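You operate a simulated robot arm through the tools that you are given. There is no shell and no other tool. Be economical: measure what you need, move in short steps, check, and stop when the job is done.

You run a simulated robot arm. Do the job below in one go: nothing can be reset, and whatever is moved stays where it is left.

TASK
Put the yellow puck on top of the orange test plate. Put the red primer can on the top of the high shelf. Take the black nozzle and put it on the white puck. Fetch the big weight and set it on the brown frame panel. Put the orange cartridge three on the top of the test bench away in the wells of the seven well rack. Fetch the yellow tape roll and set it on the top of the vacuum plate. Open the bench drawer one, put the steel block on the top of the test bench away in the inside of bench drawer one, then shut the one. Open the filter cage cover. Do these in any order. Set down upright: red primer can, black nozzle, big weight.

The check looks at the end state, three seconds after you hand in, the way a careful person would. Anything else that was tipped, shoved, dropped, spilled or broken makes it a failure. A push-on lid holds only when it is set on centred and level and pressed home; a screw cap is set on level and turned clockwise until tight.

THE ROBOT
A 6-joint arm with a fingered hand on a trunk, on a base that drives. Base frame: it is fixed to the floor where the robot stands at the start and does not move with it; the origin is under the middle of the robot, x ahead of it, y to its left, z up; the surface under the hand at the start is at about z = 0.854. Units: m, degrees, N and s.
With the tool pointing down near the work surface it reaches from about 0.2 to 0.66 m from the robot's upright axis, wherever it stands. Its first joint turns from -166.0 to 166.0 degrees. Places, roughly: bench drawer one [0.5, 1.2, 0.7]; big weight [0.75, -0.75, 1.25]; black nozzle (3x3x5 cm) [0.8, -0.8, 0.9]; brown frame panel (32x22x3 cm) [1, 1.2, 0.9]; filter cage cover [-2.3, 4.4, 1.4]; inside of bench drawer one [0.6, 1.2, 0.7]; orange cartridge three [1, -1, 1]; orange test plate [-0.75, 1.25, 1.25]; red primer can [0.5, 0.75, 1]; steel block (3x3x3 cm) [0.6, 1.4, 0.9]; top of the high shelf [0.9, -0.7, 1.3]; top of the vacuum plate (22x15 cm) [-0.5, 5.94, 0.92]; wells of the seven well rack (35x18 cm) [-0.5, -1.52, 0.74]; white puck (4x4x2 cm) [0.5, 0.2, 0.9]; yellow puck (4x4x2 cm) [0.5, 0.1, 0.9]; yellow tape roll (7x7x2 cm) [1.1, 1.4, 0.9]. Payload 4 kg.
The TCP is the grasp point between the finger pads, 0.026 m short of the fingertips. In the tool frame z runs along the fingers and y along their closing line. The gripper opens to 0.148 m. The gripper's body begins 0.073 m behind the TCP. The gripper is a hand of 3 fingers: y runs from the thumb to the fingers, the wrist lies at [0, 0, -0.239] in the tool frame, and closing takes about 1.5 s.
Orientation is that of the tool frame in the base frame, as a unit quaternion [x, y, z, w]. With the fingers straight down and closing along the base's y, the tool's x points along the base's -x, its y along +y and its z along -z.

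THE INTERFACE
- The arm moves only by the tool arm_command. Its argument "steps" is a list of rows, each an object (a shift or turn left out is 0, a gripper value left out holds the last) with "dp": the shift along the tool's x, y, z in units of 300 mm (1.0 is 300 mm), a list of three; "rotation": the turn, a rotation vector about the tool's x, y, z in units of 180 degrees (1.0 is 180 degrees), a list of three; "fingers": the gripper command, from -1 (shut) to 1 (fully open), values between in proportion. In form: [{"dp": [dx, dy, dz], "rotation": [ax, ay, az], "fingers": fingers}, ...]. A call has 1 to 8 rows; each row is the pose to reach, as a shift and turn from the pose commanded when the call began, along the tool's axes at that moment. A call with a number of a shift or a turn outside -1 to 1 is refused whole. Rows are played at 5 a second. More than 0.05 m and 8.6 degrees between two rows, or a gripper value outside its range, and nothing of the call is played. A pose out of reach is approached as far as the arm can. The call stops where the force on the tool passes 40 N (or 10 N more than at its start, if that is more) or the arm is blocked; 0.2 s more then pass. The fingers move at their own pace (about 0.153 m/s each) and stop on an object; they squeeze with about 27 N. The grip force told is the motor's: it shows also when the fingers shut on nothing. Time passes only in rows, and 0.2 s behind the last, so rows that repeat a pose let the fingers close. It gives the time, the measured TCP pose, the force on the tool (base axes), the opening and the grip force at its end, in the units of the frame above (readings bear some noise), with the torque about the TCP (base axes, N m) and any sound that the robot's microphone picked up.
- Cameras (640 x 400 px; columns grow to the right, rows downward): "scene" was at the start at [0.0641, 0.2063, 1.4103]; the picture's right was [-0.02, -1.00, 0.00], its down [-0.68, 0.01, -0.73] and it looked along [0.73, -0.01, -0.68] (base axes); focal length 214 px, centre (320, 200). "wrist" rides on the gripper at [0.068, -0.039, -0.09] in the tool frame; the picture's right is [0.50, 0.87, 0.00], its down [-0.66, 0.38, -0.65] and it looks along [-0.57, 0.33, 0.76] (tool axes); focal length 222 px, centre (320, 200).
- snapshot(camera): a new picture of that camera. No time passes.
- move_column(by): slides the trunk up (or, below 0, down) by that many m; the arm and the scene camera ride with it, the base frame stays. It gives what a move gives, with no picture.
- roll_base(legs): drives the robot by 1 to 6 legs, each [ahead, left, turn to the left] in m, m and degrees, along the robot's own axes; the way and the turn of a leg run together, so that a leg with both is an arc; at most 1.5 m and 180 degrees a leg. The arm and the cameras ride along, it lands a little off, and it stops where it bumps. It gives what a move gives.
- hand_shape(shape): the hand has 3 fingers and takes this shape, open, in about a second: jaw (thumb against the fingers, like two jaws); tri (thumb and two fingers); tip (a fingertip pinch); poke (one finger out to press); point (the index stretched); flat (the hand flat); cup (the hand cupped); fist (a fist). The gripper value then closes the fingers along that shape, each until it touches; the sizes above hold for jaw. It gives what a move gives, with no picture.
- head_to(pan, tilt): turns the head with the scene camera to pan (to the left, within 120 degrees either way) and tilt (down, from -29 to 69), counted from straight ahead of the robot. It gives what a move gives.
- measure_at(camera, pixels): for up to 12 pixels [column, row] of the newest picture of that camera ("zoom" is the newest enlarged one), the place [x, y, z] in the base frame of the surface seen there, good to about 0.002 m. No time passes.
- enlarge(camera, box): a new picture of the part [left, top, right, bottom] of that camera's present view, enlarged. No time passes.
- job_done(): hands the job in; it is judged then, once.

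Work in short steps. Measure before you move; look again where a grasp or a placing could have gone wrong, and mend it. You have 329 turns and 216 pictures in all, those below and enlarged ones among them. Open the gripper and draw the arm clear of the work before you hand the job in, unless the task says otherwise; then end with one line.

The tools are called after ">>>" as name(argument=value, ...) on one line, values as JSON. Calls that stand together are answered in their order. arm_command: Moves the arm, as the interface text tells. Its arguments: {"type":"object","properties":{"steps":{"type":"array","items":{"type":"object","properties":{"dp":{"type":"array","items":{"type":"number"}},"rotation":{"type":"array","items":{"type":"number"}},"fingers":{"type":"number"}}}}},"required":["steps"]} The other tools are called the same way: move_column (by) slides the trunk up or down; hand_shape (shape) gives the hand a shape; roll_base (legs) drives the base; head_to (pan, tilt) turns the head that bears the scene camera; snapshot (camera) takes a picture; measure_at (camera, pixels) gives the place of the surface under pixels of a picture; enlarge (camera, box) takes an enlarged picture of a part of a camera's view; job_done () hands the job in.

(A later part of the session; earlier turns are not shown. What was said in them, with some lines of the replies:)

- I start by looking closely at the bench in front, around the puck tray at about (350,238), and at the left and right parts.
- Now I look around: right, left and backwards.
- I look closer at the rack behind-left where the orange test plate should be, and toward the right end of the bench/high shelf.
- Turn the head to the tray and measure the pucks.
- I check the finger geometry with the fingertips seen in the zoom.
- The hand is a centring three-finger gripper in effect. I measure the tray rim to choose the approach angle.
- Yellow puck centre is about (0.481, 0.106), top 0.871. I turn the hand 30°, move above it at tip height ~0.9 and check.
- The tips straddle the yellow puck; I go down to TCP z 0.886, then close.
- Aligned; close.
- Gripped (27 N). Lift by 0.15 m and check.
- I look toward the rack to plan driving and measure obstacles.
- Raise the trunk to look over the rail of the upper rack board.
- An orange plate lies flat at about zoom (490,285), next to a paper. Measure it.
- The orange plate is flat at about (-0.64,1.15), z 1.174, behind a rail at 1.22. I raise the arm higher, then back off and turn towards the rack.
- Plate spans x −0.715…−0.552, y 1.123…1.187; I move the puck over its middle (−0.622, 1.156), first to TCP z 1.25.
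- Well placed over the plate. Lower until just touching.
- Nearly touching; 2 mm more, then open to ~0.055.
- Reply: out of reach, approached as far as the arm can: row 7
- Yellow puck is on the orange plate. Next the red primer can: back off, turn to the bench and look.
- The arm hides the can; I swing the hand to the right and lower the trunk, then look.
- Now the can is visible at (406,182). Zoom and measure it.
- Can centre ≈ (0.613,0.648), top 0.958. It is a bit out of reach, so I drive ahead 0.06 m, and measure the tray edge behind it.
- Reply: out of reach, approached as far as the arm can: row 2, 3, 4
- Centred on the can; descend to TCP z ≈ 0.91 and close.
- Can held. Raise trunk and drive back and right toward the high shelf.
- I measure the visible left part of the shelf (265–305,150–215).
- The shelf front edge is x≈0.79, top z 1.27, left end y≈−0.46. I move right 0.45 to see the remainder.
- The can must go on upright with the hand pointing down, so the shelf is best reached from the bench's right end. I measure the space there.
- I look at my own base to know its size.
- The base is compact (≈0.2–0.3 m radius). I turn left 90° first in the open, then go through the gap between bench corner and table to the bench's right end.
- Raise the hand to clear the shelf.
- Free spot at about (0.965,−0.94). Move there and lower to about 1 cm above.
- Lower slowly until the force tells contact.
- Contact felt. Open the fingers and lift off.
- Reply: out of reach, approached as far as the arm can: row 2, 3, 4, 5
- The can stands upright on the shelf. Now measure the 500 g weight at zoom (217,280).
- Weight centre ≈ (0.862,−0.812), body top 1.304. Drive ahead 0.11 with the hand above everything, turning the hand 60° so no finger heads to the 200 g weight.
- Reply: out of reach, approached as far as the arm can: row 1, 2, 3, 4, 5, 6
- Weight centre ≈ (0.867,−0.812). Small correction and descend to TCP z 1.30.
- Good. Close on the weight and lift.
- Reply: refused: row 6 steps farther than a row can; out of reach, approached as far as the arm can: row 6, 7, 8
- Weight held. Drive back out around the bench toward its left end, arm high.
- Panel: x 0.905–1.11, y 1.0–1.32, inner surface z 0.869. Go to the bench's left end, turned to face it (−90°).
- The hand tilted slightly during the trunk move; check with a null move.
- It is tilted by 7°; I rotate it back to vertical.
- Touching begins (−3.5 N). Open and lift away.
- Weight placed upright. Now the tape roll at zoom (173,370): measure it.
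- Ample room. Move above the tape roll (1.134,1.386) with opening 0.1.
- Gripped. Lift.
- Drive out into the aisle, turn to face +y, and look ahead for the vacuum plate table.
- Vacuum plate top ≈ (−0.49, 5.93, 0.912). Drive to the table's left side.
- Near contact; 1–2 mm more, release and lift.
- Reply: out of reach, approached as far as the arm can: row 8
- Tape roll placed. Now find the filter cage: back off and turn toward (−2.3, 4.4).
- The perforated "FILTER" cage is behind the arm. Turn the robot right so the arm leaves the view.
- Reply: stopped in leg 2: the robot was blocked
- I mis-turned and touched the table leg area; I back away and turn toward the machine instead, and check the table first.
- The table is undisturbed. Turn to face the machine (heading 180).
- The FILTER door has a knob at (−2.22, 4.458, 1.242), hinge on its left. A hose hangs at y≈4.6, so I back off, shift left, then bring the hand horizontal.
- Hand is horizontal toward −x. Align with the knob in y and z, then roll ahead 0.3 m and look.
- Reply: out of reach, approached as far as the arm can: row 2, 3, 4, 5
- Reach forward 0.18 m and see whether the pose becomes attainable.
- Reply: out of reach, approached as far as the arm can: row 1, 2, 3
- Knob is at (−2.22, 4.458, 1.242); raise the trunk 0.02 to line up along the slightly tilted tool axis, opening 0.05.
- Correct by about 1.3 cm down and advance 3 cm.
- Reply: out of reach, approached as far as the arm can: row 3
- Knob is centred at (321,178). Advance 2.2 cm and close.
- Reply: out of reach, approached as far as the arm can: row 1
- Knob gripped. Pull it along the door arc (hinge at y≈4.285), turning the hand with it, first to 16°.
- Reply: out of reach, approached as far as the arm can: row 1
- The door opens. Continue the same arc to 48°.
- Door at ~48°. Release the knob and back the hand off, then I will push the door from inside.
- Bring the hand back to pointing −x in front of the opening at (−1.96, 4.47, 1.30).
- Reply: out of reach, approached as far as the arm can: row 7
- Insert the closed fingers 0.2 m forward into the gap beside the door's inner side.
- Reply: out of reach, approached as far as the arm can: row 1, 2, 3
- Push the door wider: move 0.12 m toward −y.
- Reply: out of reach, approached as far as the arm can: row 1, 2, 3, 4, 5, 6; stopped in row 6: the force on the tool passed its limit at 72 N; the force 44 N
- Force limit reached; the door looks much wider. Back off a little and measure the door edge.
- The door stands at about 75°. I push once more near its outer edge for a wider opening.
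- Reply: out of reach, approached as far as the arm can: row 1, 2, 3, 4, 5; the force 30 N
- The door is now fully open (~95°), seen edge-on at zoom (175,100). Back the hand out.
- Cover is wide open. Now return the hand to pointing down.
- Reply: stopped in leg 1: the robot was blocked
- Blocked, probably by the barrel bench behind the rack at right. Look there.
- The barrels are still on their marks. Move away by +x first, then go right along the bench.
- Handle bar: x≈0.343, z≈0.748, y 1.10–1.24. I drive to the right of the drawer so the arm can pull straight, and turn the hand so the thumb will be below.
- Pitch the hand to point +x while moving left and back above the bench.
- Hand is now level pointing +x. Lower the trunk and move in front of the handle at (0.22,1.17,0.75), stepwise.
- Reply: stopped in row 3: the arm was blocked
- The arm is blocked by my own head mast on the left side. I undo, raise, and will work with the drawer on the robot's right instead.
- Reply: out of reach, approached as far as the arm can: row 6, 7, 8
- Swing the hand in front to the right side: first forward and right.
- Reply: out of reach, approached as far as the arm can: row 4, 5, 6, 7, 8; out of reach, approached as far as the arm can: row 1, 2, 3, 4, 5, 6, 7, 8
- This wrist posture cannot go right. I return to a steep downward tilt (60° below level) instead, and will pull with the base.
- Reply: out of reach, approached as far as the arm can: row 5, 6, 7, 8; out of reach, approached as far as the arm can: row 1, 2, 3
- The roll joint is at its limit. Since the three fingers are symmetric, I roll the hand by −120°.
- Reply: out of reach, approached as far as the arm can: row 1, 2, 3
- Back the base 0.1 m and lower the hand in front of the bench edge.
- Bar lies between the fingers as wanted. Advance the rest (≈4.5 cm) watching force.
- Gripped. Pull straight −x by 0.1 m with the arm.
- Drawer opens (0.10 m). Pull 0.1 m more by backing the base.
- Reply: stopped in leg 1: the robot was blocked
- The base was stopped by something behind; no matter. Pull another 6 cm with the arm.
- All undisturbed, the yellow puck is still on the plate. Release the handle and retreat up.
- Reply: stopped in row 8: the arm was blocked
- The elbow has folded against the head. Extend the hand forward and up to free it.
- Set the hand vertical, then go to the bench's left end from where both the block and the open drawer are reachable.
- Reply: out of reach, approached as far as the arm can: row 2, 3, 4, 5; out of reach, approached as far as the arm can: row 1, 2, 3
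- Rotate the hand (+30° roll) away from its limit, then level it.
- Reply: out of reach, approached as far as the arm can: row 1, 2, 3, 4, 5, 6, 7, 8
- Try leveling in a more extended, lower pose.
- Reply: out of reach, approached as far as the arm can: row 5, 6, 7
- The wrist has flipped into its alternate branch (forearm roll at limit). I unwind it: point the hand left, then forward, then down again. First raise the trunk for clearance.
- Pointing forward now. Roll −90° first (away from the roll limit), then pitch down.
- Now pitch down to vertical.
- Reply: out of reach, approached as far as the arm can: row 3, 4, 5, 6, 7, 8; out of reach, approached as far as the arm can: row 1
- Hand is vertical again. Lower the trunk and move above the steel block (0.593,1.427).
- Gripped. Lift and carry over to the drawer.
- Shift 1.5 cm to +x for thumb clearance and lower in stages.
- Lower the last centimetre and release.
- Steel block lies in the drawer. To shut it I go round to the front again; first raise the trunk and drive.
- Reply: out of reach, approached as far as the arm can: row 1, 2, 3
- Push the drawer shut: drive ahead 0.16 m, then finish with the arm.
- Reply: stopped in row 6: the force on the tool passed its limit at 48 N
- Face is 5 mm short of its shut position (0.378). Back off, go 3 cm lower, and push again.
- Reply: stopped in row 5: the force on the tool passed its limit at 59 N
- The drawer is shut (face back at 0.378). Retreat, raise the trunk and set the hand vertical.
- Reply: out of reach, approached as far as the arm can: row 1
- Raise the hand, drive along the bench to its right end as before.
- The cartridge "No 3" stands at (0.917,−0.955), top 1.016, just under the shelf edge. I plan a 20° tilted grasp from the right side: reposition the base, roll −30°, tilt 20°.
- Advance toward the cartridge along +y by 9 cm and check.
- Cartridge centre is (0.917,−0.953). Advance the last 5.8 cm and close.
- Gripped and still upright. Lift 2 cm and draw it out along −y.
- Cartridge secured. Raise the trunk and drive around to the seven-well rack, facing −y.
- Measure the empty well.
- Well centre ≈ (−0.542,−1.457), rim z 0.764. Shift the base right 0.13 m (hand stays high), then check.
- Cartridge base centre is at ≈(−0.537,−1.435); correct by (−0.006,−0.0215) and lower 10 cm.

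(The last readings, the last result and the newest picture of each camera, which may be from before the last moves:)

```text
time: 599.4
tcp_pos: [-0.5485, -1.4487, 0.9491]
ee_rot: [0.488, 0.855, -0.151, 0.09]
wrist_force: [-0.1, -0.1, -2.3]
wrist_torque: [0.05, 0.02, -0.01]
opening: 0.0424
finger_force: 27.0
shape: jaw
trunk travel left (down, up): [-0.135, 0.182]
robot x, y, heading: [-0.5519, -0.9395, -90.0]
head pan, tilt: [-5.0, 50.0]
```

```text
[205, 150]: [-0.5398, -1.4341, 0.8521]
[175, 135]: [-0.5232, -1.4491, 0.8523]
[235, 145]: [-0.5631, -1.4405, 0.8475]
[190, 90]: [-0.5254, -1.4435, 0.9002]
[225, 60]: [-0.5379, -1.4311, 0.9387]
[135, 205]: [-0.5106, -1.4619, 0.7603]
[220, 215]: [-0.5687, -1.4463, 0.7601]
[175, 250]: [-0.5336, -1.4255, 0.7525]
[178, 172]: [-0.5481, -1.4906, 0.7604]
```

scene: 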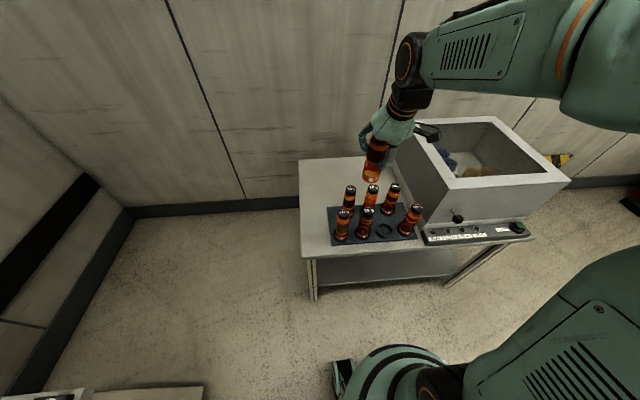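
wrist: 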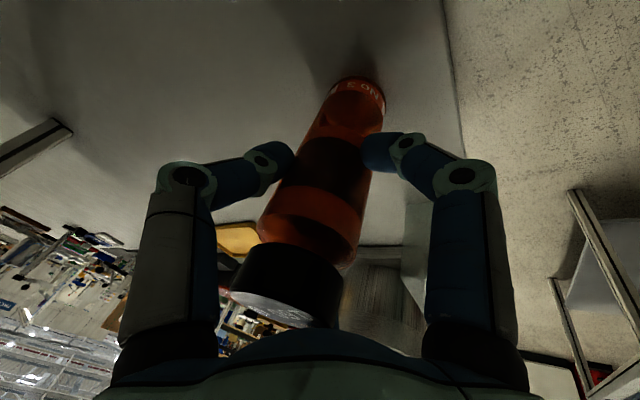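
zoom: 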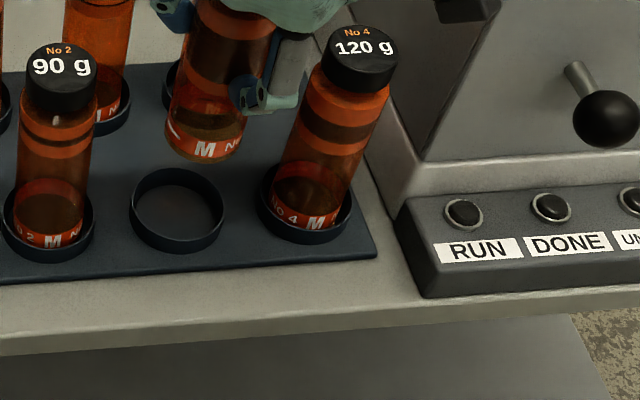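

Aligned within 2–3 mm. Lower 8 cm in steps.

>>> arm_command(steps=[{"dp": [0.02, 0.013, 0.06]}, {"dp": [0.04, 0.026, 0.125]}, {"dp": [0.06, 0.038, 0.19]}, {"dp": [0.077, 0.05, 0.25]}, {"dp": [0.077, 0.05, 0.25]}])

>>> enlarge(camera="scene", box=[350, 170, 430, 250])

```text
time: 600.6
tcp_pos: [-0.5478, -1.4516, 0.868]
ee_rot: [0.487, 0.856, -0.15, 0.091]
wrist_force: [0.8, -0.4, -2.5]
wrist_torque: [0.01, 0.0, -0.01]
opening: 0.0418
finger_force: 26.2
shape: jaw
trunk travel left (down, up): [-0.135, 0.182]
robot x, y, heading: [-0.5492, -0.9391, -89.8]
head pan, tilt: [-5.0, 50.0]
```

```text
5.00 times, centred on (390, 210) of scene
```

zoom: 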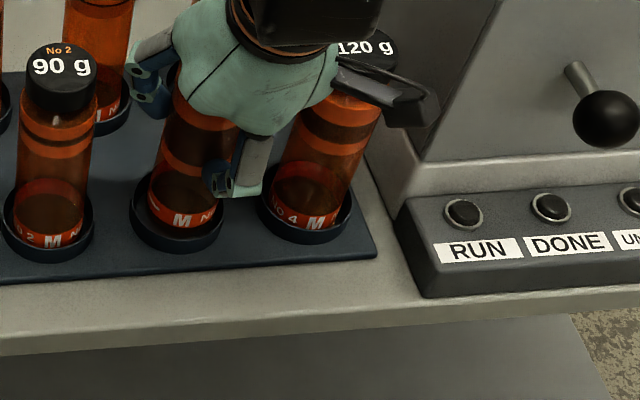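

It is inside the ring. Lower the last 9–10 mm until contact.

>>> arm_command(steps=[{"dp": [0.005, 0.003, 0.016]}, {"dp": [0.009, 0.005, 0.028]}, {"dp": [0.009, 0.005, 0.028]}])

>>> arm_command(steps=[{"dp": [0.001, 0.001, 0.004]}, {"dp": [0.002, 0.001, 0.007]}, {"dp": [0.002, 0.001, 0.007]}])

```text
time: 601.4
tcp_pos: [-0.5454, -1.4507, 0.86]
ee_rot: [0.487, 0.855, -0.151, 0.09]
wrist_force: [-1.0, -0.8, -1.1]
wrist_torque: [0.03, 0.01, -0.01]
opening: 0.0421
finger_force: 27.0
shape: jaw
trunk travel left (down, up): [-0.135, 0.182]
robot x, y, heading: [-0.5513, -0.9367, -89.9]
head pan, tilt: [-5.0, 50.0]
```

```text
time: 602.2
tcp_pos: [-0.5462, -1.4508, 0.8581]
ee_rot: [0.487, 0.856, -0.151, 0.091]
wrist_force: [-0.1, -0.8, 4.1]
wrist_torque: [-0.02, -0.01, -0.03]
opening: 0.042
finger_force: 27.1
shape: jaw
trunk travel left (down, up): [-0.135, 0.182]
robot x, y, heading: [-0.5544, -0.9359, -90.0]
head pan, tilt: [-5.0, 50.0]
```

Contact (4 N). Open a little and lift straight up.

>>> arm_command(steps=[{"fingers": -0.3}, {"fingers": -0.12}, {"fingers": -0.12}, {"fingers": -0.12}])

>>> arm_command(steps=[{"dp": [-0.03, -0.017, -0.09]}, {"dp": [-0.07, -0.04, -0.22]}, {"dp": [-0.11, -0.062, -0.35]}, {"dp": [-0.15, -0.084, -0.47]}, {"dp": [-0.19, -0.106, -0.59]}])

>>> enlarge(camera="scene", box=[330, 150, 430, 250])

```text
time: 603.2
tcp_pos: [-0.5474, -1.4494, 0.858]
ee_rot: [0.488, 0.855, -0.15, 0.089]
wrist_force: [-0.3, -0.2, -1.1]
wrist_torque: [-0.01, 0.02, -0.01]
opening: 0.0644
finger_force: 0.1
shape: jaw
trunk travel left (down, up): [-0.135, 0.182]
robot x, y, heading: [-0.5502, -0.9391, -90.2]
head pan, tilt: [-5.0, 50.0]
```

```text
time: 604.4
tcp_pos: [-0.5454, -1.451, 1.0455]
ee_rot: [0.488, 0.855, -0.15, 0.09]
wrist_force: [0.3, 0.1, 0.5]
wrist_torque: [0.05, 0.03, 0.02]
opening: 0.0648
finger_force: 0.1
shape: jaw
trunk travel left (down, up): [-0.135, 0.182]
robot x, y, heading: [-0.5542, -0.9391, -90.1]
head pan, tilt: [-5.0, 50.0]
```

```text
4.00 times, centred on (380, 200) of scene
```

zoom: 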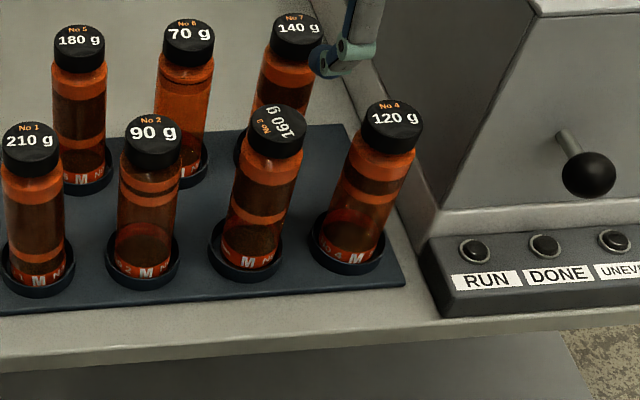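

Cartridge three sits in its well. Set the hand vertical, raise, and drive back to the bench's right end for the black nozzle.

>>> arm_command(steps=[{"rotation": [-0.0188, 0.0318, 0]}, {"rotation": [-0.0375, 0.0637, 0]}, {"rotation": [-0.0563, 0.0955, 0]}, {"rotation": [-0.0563, 0.0955, 0]}])

>>> move_column(by=0.17)

>>> roll_base(legs=[[-0.1, 0, 0], [0, 0, 180], [-0.12, -0.44, 0], [-0.6, -0.43, 0], [0.12, -0.18, 0]])

>>> head_to(pan=-15, tilt=45)

>>> snapshot(camera="scene")

```text
time: 605.4
tcp_pos: [-0.5476, -1.4496, 1.0473]
ee_rot: [0.494, 0.869, 0.001, 0.004]
wrist_force: [0.1, 0.8, -0.2]
wrist_torque: [0.01, -0.04, 0.0]
opening: 0.0648
finger_force: 0.0
shape: jaw
trunk travel left (down, up): [-0.135, 0.182]
robot x, y, heading: [-0.5528, -0.9413, -89.9]
head pan, tilt: [-5.0, 50.0]
```

```text
time: 607.3
tcp_pos: [-0.5478, -1.4487, 1.217]
ee_rot: [0.495, 0.869, 0.001, 0.004]
wrist_force: [-0.1, 0.6, -0.2]
wrist_torque: [0.0, -0.02, 0.0]
opening: 0.0646
finger_force: 0.0
shape: jaw
trunk travel left (down, up): [-0.305, 0.012]
robot x, y, heading: [-0.5528, -0.9447, -89.7]
head pan, tilt: [-5.0, 50.0]
```

```text
time: 625.5
tcp_pos: [0.4864, -0.9309, 1.2159]
ee_rot: [0.87, -0.492, -0.004, 0.0]
wrist_force: [0.2, -0.2, 0.3]
wrist_torque: [0.0, 0.03, 0.0]
opening: 0.0649
finger_force: 0.0
shape: jaw
trunk travel left (down, up): [-0.305, 0.012]
robot x, y, heading: [0.4965, -1.4426, 90.3]
head pan, tilt: [-5.0, 50.0]
```

```text
time: 626.2
tcp_pos: [0.4873, -0.9314, 1.217]
ee_rot: [0.87, -0.492, -0.004, 0.001]
wrist_force: [0.3, 0.5, -0.6]
wrist_torque: [-0.01, 0.0, -0.01]
opening: 0.0649
finger_force: 0.0
shape: jaw
trunk travel left (down, up): [-0.305, 0.012]
robot x, y, heading: [0.4942, -1.4409, 90.3]
head pan, tilt: [-15.0, 45.0]
```

```text
44 pictures are left
```

scene: 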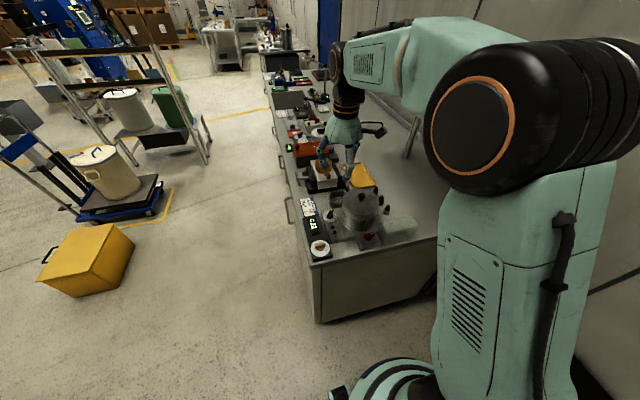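

>>> enlarge(camera="scene", box=[330, 170, 420, 250])

>>> measure_at(camera="zoom", pixels=[[220, 170], [230, 130], [300, 190]])

```text
5.00 times, centred on (375, 210) of scene
```

zoom: 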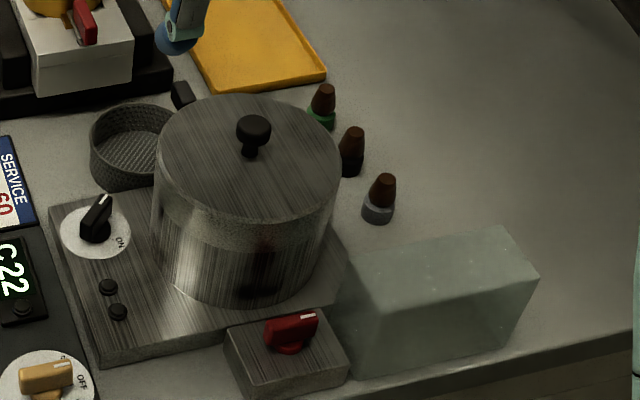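

```text
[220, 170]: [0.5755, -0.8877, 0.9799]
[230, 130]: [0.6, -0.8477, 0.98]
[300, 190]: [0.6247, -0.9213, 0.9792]
```

>>> measure_at(camera="zoom", pixels=[[352, 130], [350, 165], [342, 160], [361, 165], [323, 88], [318, 122], [384, 178], [378, 213], [338, 185], [250, 115], [165, 210], [400, 245]])

```text
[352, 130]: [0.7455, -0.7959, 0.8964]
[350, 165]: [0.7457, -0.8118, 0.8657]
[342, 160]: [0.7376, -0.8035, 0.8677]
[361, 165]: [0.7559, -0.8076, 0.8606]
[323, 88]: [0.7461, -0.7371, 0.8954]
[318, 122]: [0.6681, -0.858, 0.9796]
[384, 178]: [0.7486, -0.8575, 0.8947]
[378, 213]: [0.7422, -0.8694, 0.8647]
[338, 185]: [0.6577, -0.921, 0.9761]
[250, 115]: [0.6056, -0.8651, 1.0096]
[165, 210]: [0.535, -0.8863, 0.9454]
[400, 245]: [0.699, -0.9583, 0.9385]
```

Black nozzle at (0.746,−0.797), top 0.897; neighbours 6 cm away along y; the shelf edge is at x 0.79. I move the base, roll the hand +30° and go to a lowering spot at (0.68,−0.76).

>>> roll_base(legs=[[0.06, -0.1, 0]])

>>> arm_command(steps=[{"dp": [0, 0, 0.06], "rotation": [0, 0, 0.042], "fingers": -0.3}, {"dp": [0, 0, 0.14], "rotation": [0, 0, 0.084]}, {"dp": [0, 0, 0.24], "rotation": [0, 0, 0.126]}, {"dp": [0, 0, 0.36], "rotation": [0, 0, 0.1667]}, {"dp": [0, 0, 0.48], "rotation": [0, 0, 0.1667]}, {"dp": [0, 0, 0.48], "rotation": [0, 0, 0.1667]}])

```text
time: 627.8
tcp_pos: [0.5872, -0.8708, 1.2164]
ee_rot: [0.871, -0.492, -0.005, 0.0]
wrist_force: [0.5, 0.3, -0.2]
wrist_torque: [-0.02, 0.0, 0.01]
opening: 0.0646
finger_force: 0.2
shape: jaw
trunk travel left (down, up): [-0.305, 0.012]
robot x, y, heading: [0.5954, -1.3826, 90.4]
head pan, tilt: [-15.0, 45.0]
```

```text
time: 629.2
tcp_pos: [0.5859, -0.8693, 1.0716]
ee_rot: [0.713, -0.701, -0.004, 0.001]
wrist_force: [-0.1, -0.9, 0.0]
wrist_torque: [0.0, 0.0, 0.03]
opening: 0.0523
finger_force: 0.1
shape: jaw
trunk travel left (down, up): [-0.305, 0.012]
robot x, y, heading: [0.6001, -1.3825, 90.2]
head pan, tilt: [-15.0, 45.0]
```

>>> arm_command(steps=[{"dp": [-0.12, -0.107, 0]}, {"dp": [-0.24, -0.214, 0]}, {"dp": [-0.358, -0.32, 0]}, {"dp": [-0.358, -0.32, 0]}])

>>> move_column(by=-0.13)

>>> enlarge(camera="scene", box=[320, 130, 450, 240])

>>> snapshot(camera="wrist")

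```text
time: 630.2
tcp_pos: [0.679, -0.7608, 1.0737]
ee_rot: [0.713, -0.701, -0.004, 0.001]
wrist_force: [-0.4, -1.1, -1.6]
wrist_torque: [-0.01, -0.01, -0.01]
opening: 0.0522
finger_force: 0.0
shape: jaw
trunk travel left (down, up): [-0.305, 0.012]
robot x, y, heading: [0.5931, -1.38, 90.3]
head pan, tilt: [-15.0, 45.0]
```

```text
time: 631.8
tcp_pos: [0.6799, -0.7621, 0.9421]
ee_rot: [0.713, -0.701, -0.003, 0.001]
wrist_force: [-0.8, -0.3, -1.2]
wrist_torque: [0.01, 0.01, -0.01]
opening: 0.0518
finger_force: 0.1
shape: jaw
trunk travel left (down, up): [-0.175, 0.142]
robot x, y, heading: [0.5974, -1.3849, 90.3]
head pan, tilt: [-15.0, 45.0]
```

```text
3.64 times, centred on (385, 185) of scene
```

zoom: 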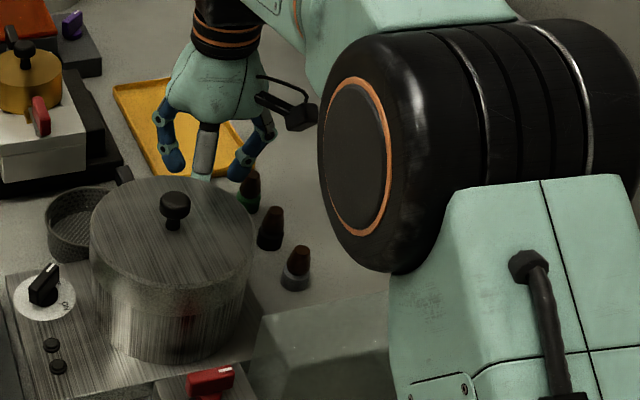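

```text
41 pictures are left
```

wrist: 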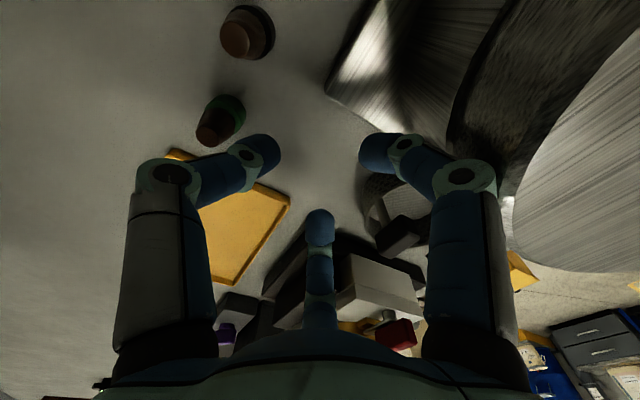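

Slide over the black nozzle under the shelf height (tips at 0.916).

>>> arm_command(steps=[{"dp": [0.04, -0.073, 0]}, {"dp": [0.08, -0.146, 0]}, {"dp": [0.121, -0.218, 0]}, {"dp": [0.121, -0.218, 0]}])

>>> snapshot(camera="wrist")

>>> enlarge(camera="scene", box=[320, 130, 450, 240])

```text
time: 632.8
tcp_pos: [0.746, -0.7983, 0.942]
ee_rot: [0.713, -0.701, -0.004, 0.0]
wrist_force: [-0.1, 0.9, -0.3]
wrist_torque: [-0.04, 0.01, -0.02]
opening: 0.0518
finger_force: 0.2
shape: jaw
trunk travel left (down, up): [-0.175, 0.142]
robot x, y, heading: [0.5938, -1.3804, 90.4]
head pan, tilt: [-15.0, 45.0]
```

```text
40 pictures are left
```

wrist: 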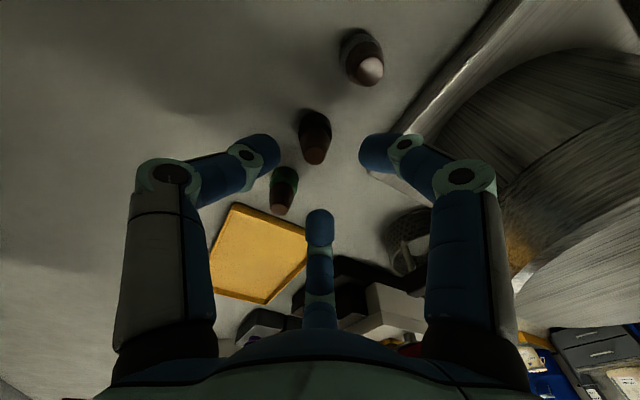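

```text
3.64 times, centred on (385, 185) of scene
```

zoom: 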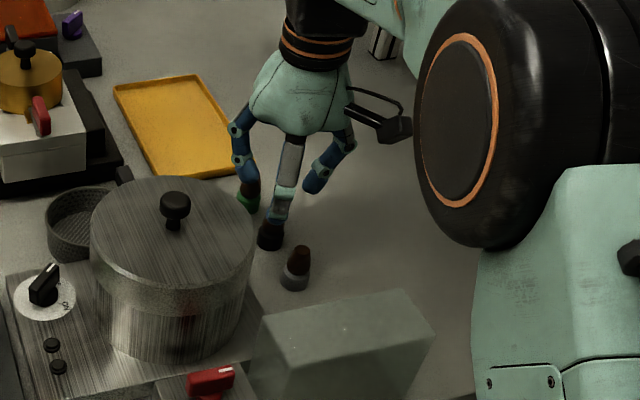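

Centred. Descend 6 cm and close.

>>> arm_command(steps=[{"dp": [-0.005, 0.0, 0.05]}, {"dp": [-0.005, 0.0, 0.1]}, {"dp": [-0.005, 0, 0.15]}, {"dp": [-0.005, 0, 0.197]}, {"dp": [-0.005, 0, 0.197]}])

>>> arm_command(steps=[{"fingers": -1}, {"fingers": -1}, {"fingers": -1}, {"fingers": -1}, {"fingers": -1}, {"fingers": -1}])

>>> snapshot(camera="wrist")

```text
time: 634.0
tcp_pos: [0.7464, -0.7941, 0.8826]
ee_rot: [0.713, -0.701, -0.003, 0.001]
wrist_force: [0.1, 0.7, 0.1]
wrist_torque: [-0.02, 0.05, -0.01]
opening: 0.052
finger_force: 0.1
shape: jaw
trunk travel left (down, up): [-0.175, 0.142]
robot x, y, heading: [0.5947, -1.3825, 90.2]
head pan, tilt: [-15.0, 45.0]
```

```text
time: 635.4
tcp_pos: [0.7465, -0.7949, 0.8826]
ee_rot: [0.713, -0.701, -0.004, 0.002]
wrist_force: [0.3, 0.5, 0.3]
wrist_torque: [-0.04, -0.02, 0.01]
opening: 0.0204
finger_force: 26.5
shape: jaw
trunk travel left (down, up): [-0.175, 0.142]
robot x, y, heading: [0.5943, -1.3808, 90.3]
head pan, tilt: [-15.0, 45.0]
```

```text
38 pictures are left
```

wrist: 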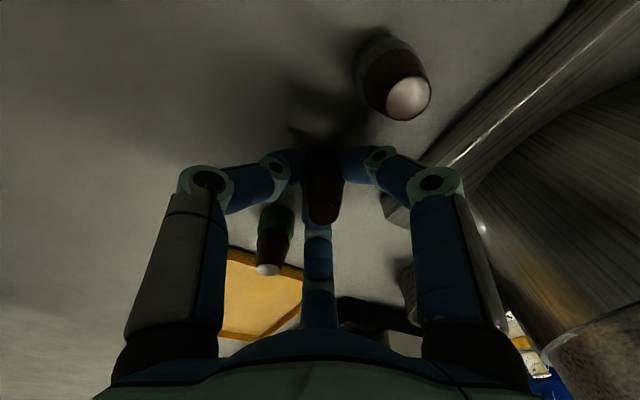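

Gripped. Lift 6 cm, slide back out from under the shelf, then raise.

>>> arm_command(steps=[{"dp": [0, 0, -0.06]}, {"dp": [0, 0, -0.13]}, {"dp": [0, 0, -0.2]}, {"dp": [-0.04, 0.073, -0.2]}, {"dp": [-0.08, 0.146, -0.2]}, {"dp": [-0.121, 0.218, -0.2]}, {"dp": [-0.121, 0.218, -0.2]}])

>>> move_column(by=0.14)

>>> enlarge(camera="scene", box=[320, 110, 450, 240])

```text
time: 637.0
tcp_pos: [0.6814, -0.7619, 0.9432]
ee_rot: [0.714, -0.701, -0.004, 0.002]
wrist_force: [0.2, 0.3, 0.3]
wrist_torque: [-0.04, 0.02, 0.01]
opening: 0.0201
finger_force: 27.1
shape: jaw
trunk travel left (down, up): [-0.175, 0.142]
robot x, y, heading: [0.5945, -1.3821, 90.3]
head pan, tilt: [-15.0, 45.0]
```

```text
time: 638.6
tcp_pos: [0.68, -0.7613, 1.0827]
ee_rot: [0.712, -0.702, -0.003, 0.001]
wrist_force: [0.8, 0.8, 0.1]
wrist_torque: [0.01, 0.03, -0.03]
opening: 0.0202
finger_force: 26.6
shape: jaw
trunk travel left (down, up): [-0.315, 0.002]
robot x, y, heading: [0.5966, -1.3852, 90.3]
head pan, tilt: [-15.0, 45.0]
```

```text
3.08 times, centred on (385, 175) of scene
```

zoom: 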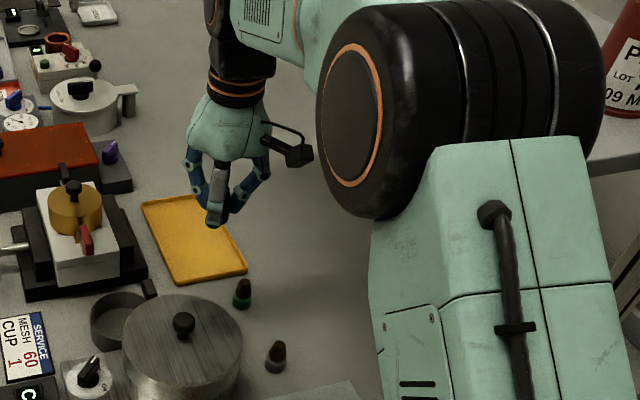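

>>> arm_command(steps=[{"dp": [0.12, 0.107, -0.03]}, {"dp": [0.24, 0.214, -0.08]}, {"dp": [0.358, 0.32, -0.15]}, {"dp": [0.358, 0.32, -0.28]}, {"dp": [0.358, 0.32, -0.4]}, {"dp": [0.358, 0.32, -0.45]}])

>>> roll_base(legs=[[-0.15, 0.27, 0], [0.63, 0.44, 0], [0.15, 0, 0], [0, 0, -90], [0, 0.55, 0], [0, 0.45, 0]])

>>> head_to(pan=0, tilt=50)

>>> snapshot(camera="scene")

```text
refused: row 2 steps farther than a row can; nothing moved
```

```text
time: 659.4
tcp_pos: [0.4998, 0.1768, 1.0829]
ee_rot: [-0.011, 1.0, 0.003, 0.002]
wrist_force: [-0.1, -0.6, 0.1]
wrist_torque: [0.03, -0.02, 0.02]
opening: 0.0201
finger_force: 26.9
shape: jaw
trunk travel left (down, up): [-0.315, 0.002]
robot x, y, heading: [-0.12, 0.262, 0.4]
head pan, tilt: [-15.0, 45.0]
```

```text
time: 660.2
tcp_pos: [0.5011, 0.1764, 1.0826]
ee_rot: [-0.01, 1.0, 0.003, 0.002]
wrist_force: [1.0, -0.8, 0.0]
wrist_torque: [-0.01, 0.0, 0.0]
opening: 0.0202
finger_force: 26.3
shape: jaw
trunk travel left (down, up): [-0.315, 0.002]
robot x, y, heading: [-0.119, 0.2577, 0.5]
head pan, tilt: [0.0, 50.0]
```

```text
36 pictures are left
```

scene: 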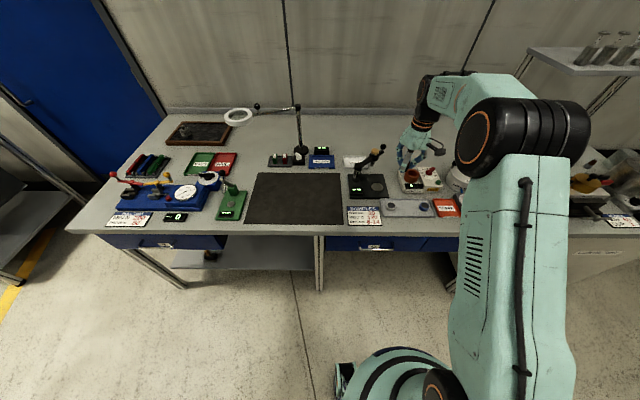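

The retraction row was refused so the arm travelled extended, at z≈1.05. I check that nothing on the bench was touched.

>>> head_to(pan=-35, tilt=40)

>>> snapshot(camera="scene")

>>> head_to(pan=0, tilt=50)

>>> enlarge(camera="scene", box=[330, 120, 470, 230])

```text
time: 661.2
tcp_pos: [0.5016, 0.1757, 1.0827]
ee_rot: [-0.011, 1.0, 0.003, 0.002]
wrist_force: [0.6, -0.2, -0.5]
wrist_torque: [-0.01, -0.03, -0.02]
opening: 0.02
finger_force: 26.7
shape: jaw
trunk travel left (down, up): [-0.315, 0.002]
robot x, y, heading: [-0.1224, 0.2603, 0.4]
head pan, tilt: [-35.0, 40.0]
```

```text
35 pictures are left
```

scene: 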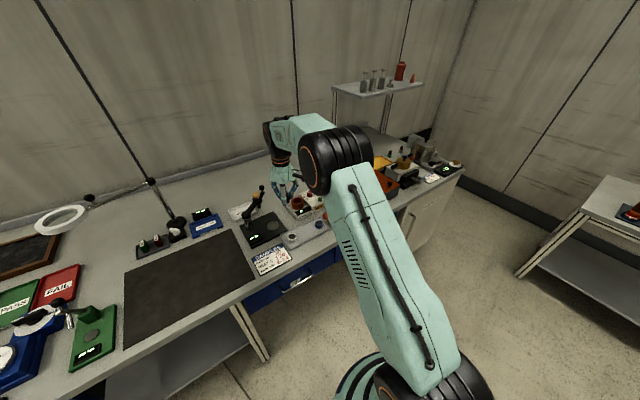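

```text
time: 662.2
tcp_pos: [0.5009, 0.1761, 1.0844]
ee_rot: [-0.01, 1.0, 0.004, 0.003]
wrist_force: [-1.3, -0.7, -0.6]
wrist_torque: [-0.01, 0.0, 0.01]
opening: 0.02
finger_force: 27.0
shape: jaw
trunk travel left (down, up): [-0.315, 0.002]
robot x, y, heading: [-0.1197, 0.26, 0.7]
head pan, tilt: [0.0, 50.0]
```

```text
3.64 times, centred on (400, 175) of scene
```

zoom: 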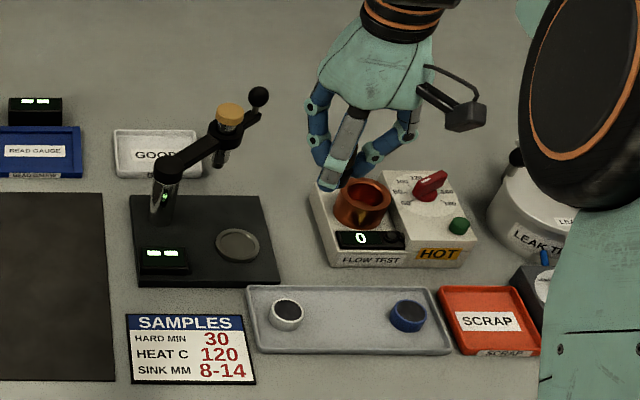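

>>> measure_at(camera="zoom", pixels=[[287, 327], [272, 313], [301, 313], [287, 308], [260, 97], [228, 115], [222, 155], [165, 195], [240, 245], [345, 200], [333, 185]])

```text
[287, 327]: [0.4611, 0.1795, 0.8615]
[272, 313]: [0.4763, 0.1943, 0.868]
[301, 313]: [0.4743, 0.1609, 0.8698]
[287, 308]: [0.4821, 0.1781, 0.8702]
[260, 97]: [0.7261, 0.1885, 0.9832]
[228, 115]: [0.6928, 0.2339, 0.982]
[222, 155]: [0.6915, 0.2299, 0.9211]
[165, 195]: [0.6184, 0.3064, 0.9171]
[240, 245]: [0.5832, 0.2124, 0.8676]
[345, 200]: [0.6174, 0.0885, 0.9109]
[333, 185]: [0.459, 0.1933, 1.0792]
```

Bench is fine. White puck centre (0.480,0.177), top 0.8705. Move above it and lower to ~1.7 cm above contact.

>>> arm_command(steps=[{"dp": [0.04, 0.003, 0.08]}, {"dp": [0.07, 0.005, 0.2]}, {"dp": [0.07, 0.005, 0.32]}, {"dp": [0.07, 0.005, 0.43]}, {"dp": [0.07, 0.005, 0.54]}, {"dp": [0.07, 0.005, 0.54]}])

>>> enlarge(camera="scene", box=[360, 150, 440, 220])

>>> snapshot(camera="wrist")

```text
time: 663.6
tcp_pos: [0.483, 0.1776, 0.92]
ee_rot: [-0.01, 1.0, 0.003, 0.002]
wrist_force: [0.6, 0.6, -0.4]
wrist_torque: [-0.02, 0.0, -0.01]
opening: 0.0201
finger_force: 27.1
shape: jaw
trunk travel left (down, up): [-0.315, 0.002]
robot x, y, heading: [-0.1228, 0.2592, 0.5]
head pan, tilt: [0.0, 50.0]
```

```text
5.71 times, centred on (400, 185) of scene
```

zoom: 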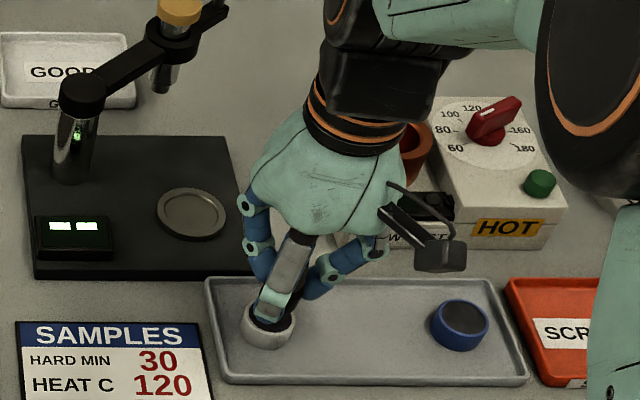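

```text
32 pictures are left
```

wrist: 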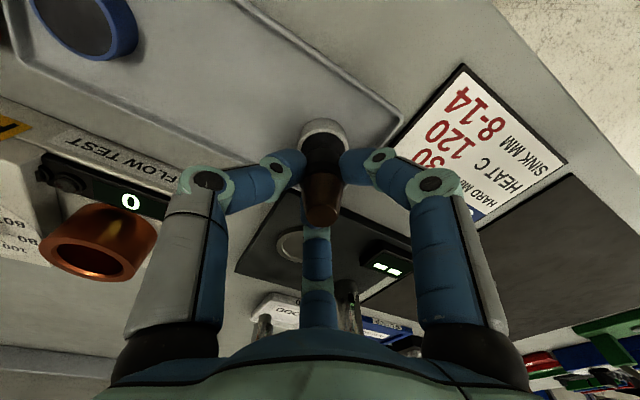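

Centred. Correct 2 mm and lower to contact.

>>> arm_command(steps=[{"dp": [0.007, 0, 0.03]}, {"dp": [0.007, 0, 0.05]}, {"dp": [0.007, 0, 0.05]}])

>>> arm_command(steps=[{"dp": [0, 0, 0.004]}, {"dp": [0, 0, 0.007]}, {"dp": [0, 0, 0.007]}])

>>> enlarge(camera="scene", box=[370, 175, 420, 220])

```text
time: 664.4
tcp_pos: [0.4798, 0.1784, 0.9041]
ee_rot: [-0.01, 1.0, 0.003, 0.002]
wrist_force: [0.2, -0.4, 0.3]
wrist_torque: [0.01, 0.0, -0.01]
opening: 0.0198
finger_force: 27.3
shape: jaw
trunk travel left (down, up): [-0.315, 0.002]
robot x, y, heading: [-0.1191, 0.2536, 0.8]
head pan, tilt: [0.0, 50.0]
```

```text
time: 665.2
tcp_pos: [0.4787, 0.1778, 0.9041]
ee_rot: [-0.011, 1.0, 0.004, 0.002]
wrist_force: [0.3, 0.9, -0.3]
wrist_torque: [0.06, 0.02, 0.02]
opening: 0.02
finger_force: 27.1
shape: jaw
trunk travel left (down, up): [-0.315, 0.002]
robot x, y, heading: [-0.1201, 0.2606, 0.4]
head pan, tilt: [0.0, 50.0]
```

```text
8.89 times, centred on (395, 198) of scene
```

zoom: 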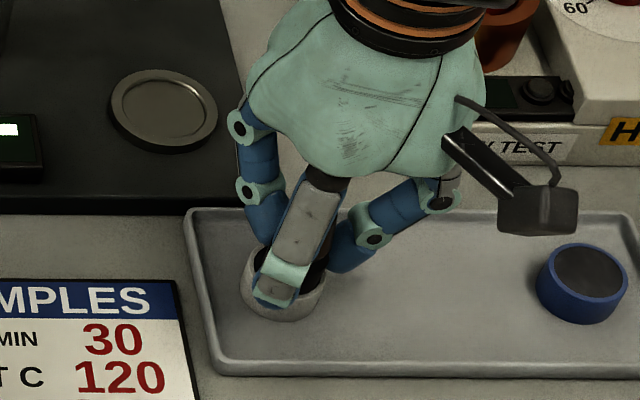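

>>> arm_command(steps=[{"dp": [0, 0, 0.004]}, {"dp": [0, 0, 0.007]}, {"dp": [0, 0, 0.007]}])

```text
time: 666.0
tcp_pos: [0.4789, 0.1783, 0.9021]
ee_rot: [-0.01, 1.0, 0.004, 0.003]
wrist_force: [0.4, -2.0, 4.5]
wrist_torque: [-0.09, 0.02, -0.02]
opening: 0.0202
finger_force: 27.0
shape: jaw
trunk travel left (down, up): [-0.315, 0.002]
robot x, y, heading: [-0.1194, 0.2563, 0.7]
head pan, tilt: [0.0, 50.0]
```

Contact (4.5 N). Open gently and lift straight up.

>>> arm_command(steps=[{"fingers": -0.6}, {"fingers": -0.4}, {"fingers": -0.4}, {"fingers": -0.4}])

>>> arm_command(steps=[{"dp": [0, 0, -0.08]}, {"dp": [0, 0, -0.2]}, {"dp": [0, 0, -0.34]}, {"dp": [0, 0, -0.48]}, {"dp": [0, 0, -0.6]}])

>>> enlarge(camera="scene", box=[370, 165, 430, 220])

```text
time: 667.0
tcp_pos: [0.4795, 0.1779, 0.9017]
ee_rot: [-0.011, 1.0, 0.003, 0.001]
wrist_force: [-0.7, 0.0, 0.1]
wrist_torque: [0.03, -0.02, -0.02]
opening: 0.0442
finger_force: 0.0
shape: jaw
trunk travel left (down, up): [-0.315, 0.002]
robot x, y, heading: [-0.123, 0.2538, 0.8]
head pan, tilt: [0.0, 50.0]
```

```text
time: 668.2
tcp_pos: [0.477, 0.1768, 1.0812]
ee_rot: [-0.01, 1.0, 0.003, 0.002]
wrist_force: [-0.8, 0.5, 0.8]
wrist_torque: [0.0, 0.0, -0.01]
opening: 0.0442
finger_force: 0.0
shape: jaw
trunk travel left (down, up): [-0.315, 0.002]
robot x, y, heading: [-0.1226, 0.2581, 0.6]
head pan, tilt: [0.0, 50.0]
```

```text
7.27 times, centred on (400, 192) of scene
```

zoom: 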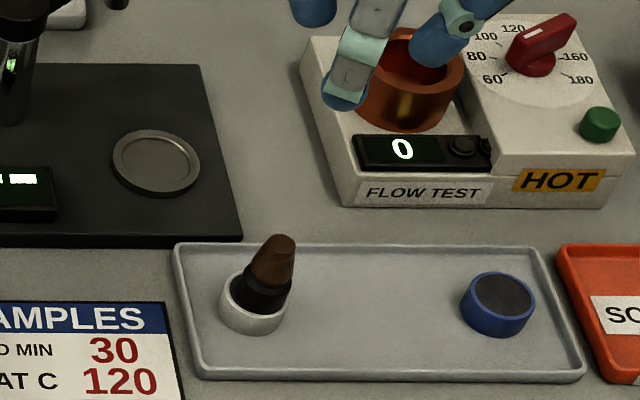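

>>> measure_at(camera="zoom", pixels=[[278, 240], [262, 270], [290, 275], [258, 300], [240, 290], [284, 300], [250, 320]])

>>> head_to(pan=-40, tilt=35)

>>> snapshot(camera="scene")

```text
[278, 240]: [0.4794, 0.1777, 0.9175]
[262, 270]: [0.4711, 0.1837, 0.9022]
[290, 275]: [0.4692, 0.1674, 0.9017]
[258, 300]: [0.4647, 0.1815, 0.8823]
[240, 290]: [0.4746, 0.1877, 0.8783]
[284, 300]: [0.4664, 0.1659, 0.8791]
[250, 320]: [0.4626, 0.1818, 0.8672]
```

```text
time: 669.3
tcp_pos: [0.4773, 0.1772, 1.0808]
ee_rot: [-0.01, 1.0, 0.004, 0.002]
wrist_force: [0.4, -0.5, 0.3]
wrist_torque: [0.05, 0.0, 0.02]
opening: 0.0446
finger_force: 0.0
shape: jaw
trunk travel left (down, up): [-0.315, 0.002]
robot x, y, heading: [-0.1202, 0.2576, 0.8]
head pan, tilt: [-40.0, 35.0]
```

```text
29 pictures are left
```

scene: 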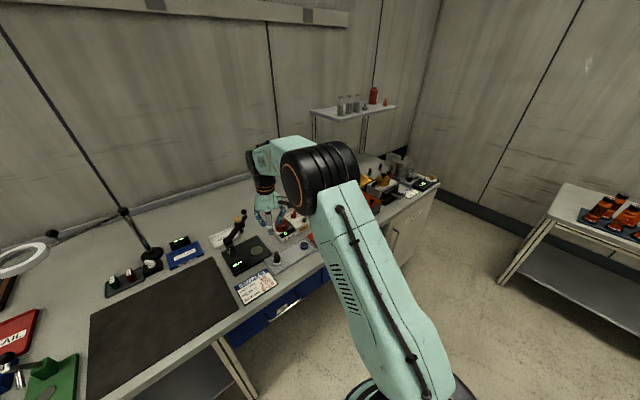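

The nozzle is upright on the white puck. Draw clear: raise and back away, then do a final check of the bench.

>>> roll_base(legs=[[-0.3, 0, 0], [0, -0.7, 0]])

>>> head_to(pan=0, tilt=35)

>>> snapshot(camera="scene")

>>> enlarge(camera="scene", box=[160, 110, 420, 290])

```text
time: 677.6
tcp_pos: [0.1878, -0.5304, 1.0808]
ee_rot: [-0.015, 1.0, 0.003, 0.002]
wrist_force: [-0.2, -0.3, 0.5]
wrist_torque: [0.01, -0.01, 0.0]
opening: 0.0441
finger_force: 0.1
shape: jaw
trunk travel left (down, up): [-0.315, 0.002]
robot x, y, heading: [-0.412, -0.4533, 1.2]
head pan, tilt: [-40.0, 35.0]
```

```text
time: 678.6
tcp_pos: [0.1886, -0.5295, 1.0809]
ee_rot: [-0.014, 1.0, 0.004, 0.002]
wrist_force: [0.2, -0.4, -0.7]
wrist_torque: [0.0, 0.01, 0.0]
opening: 0.0438
finger_force: 0.0
shape: jaw
trunk travel left (down, up): [-0.315, 0.002]
robot x, y, heading: [-0.41, -0.4522, 1.0]
head pan, tilt: [0.0, 35.0]
```

```text
28 pictures are left
```

scene: 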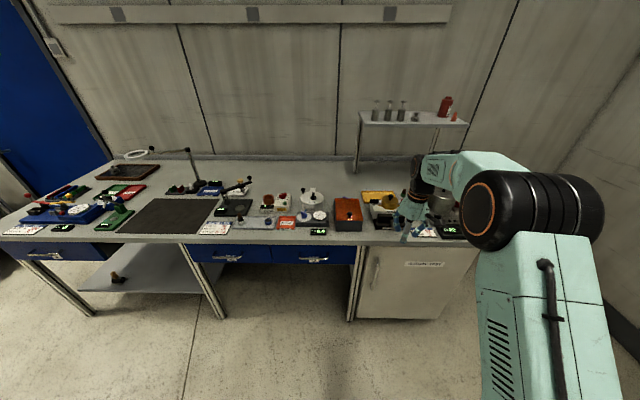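

```text
2.22 times, centred on (290, 200) of scene
```

zoom: 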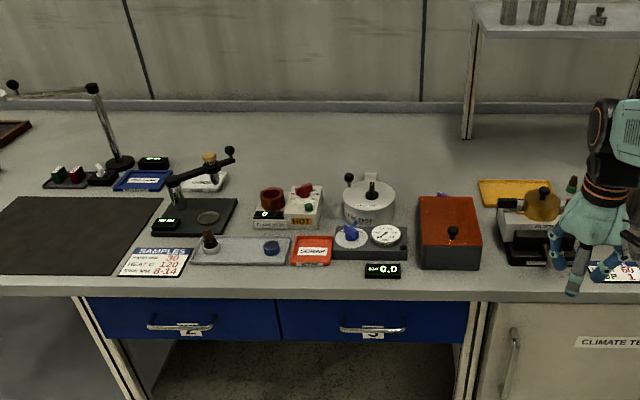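

Last check of the right end (filter stand, pot, nozzles, shelf).

>>> roll_base(legs=[[0, -0.5, 0]])

>>> enlarge(camera="scene", box=[220, 90, 420, 270])

```text
time: 683.5
tcp_pos: [0.1958, -1.0297, 1.0824]
ee_rot: [-0.013, 1.0, 0.003, 0.002]
wrist_force: [0.8, 0.3, -0.1]
wrist_torque: [0.02, 0.0, 0.05]
opening: 0.0442
finger_force: 0.2
shape: jaw
trunk travel left (down, up): [-0.315, 0.002]
robot x, y, heading: [-0.4028, -0.949, 0.9]
head pan, tilt: [0.0, 35.0]
```

```text
2.22 times, centred on (320, 180) of scene
```

zoom: 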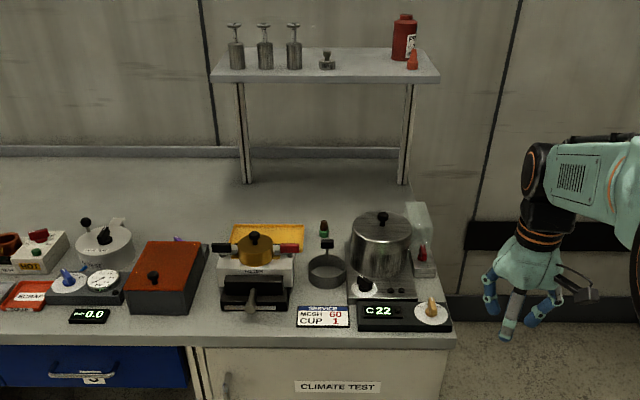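

Everything stands as before. Open the gripper fully and hand in.

>>> arm_command(steps=[{"fingers": 1}, {"fingers": 1}, {"fingers": 1}, {"fingers": 1}])

>>> job_done()

```text
time: 684.5
tcp_pos: [0.195, -1.0281, 1.0808]
ee_rot: [-0.012, 1.0, 0.003, 0.001]
wrist_force: [-0.6, 0.8, 0.8]
wrist_torque: [-0.02, -0.02, -0.01]
opening: 0.1479
finger_force: 0.1
shape: jaw
trunk travel left (down, up): [-0.315, 0.002]
robot x, y, heading: [-0.4042, -0.949, 0.9]
head pan, tilt: [0.0, 35.0]
```

```text
The job is handed in.
```

All eight jobs are done and handed in; the base was blocked three times on the way (a table, the barrel bench and behind the drawer), and nothing looked moved in the pictures I took afterwards.
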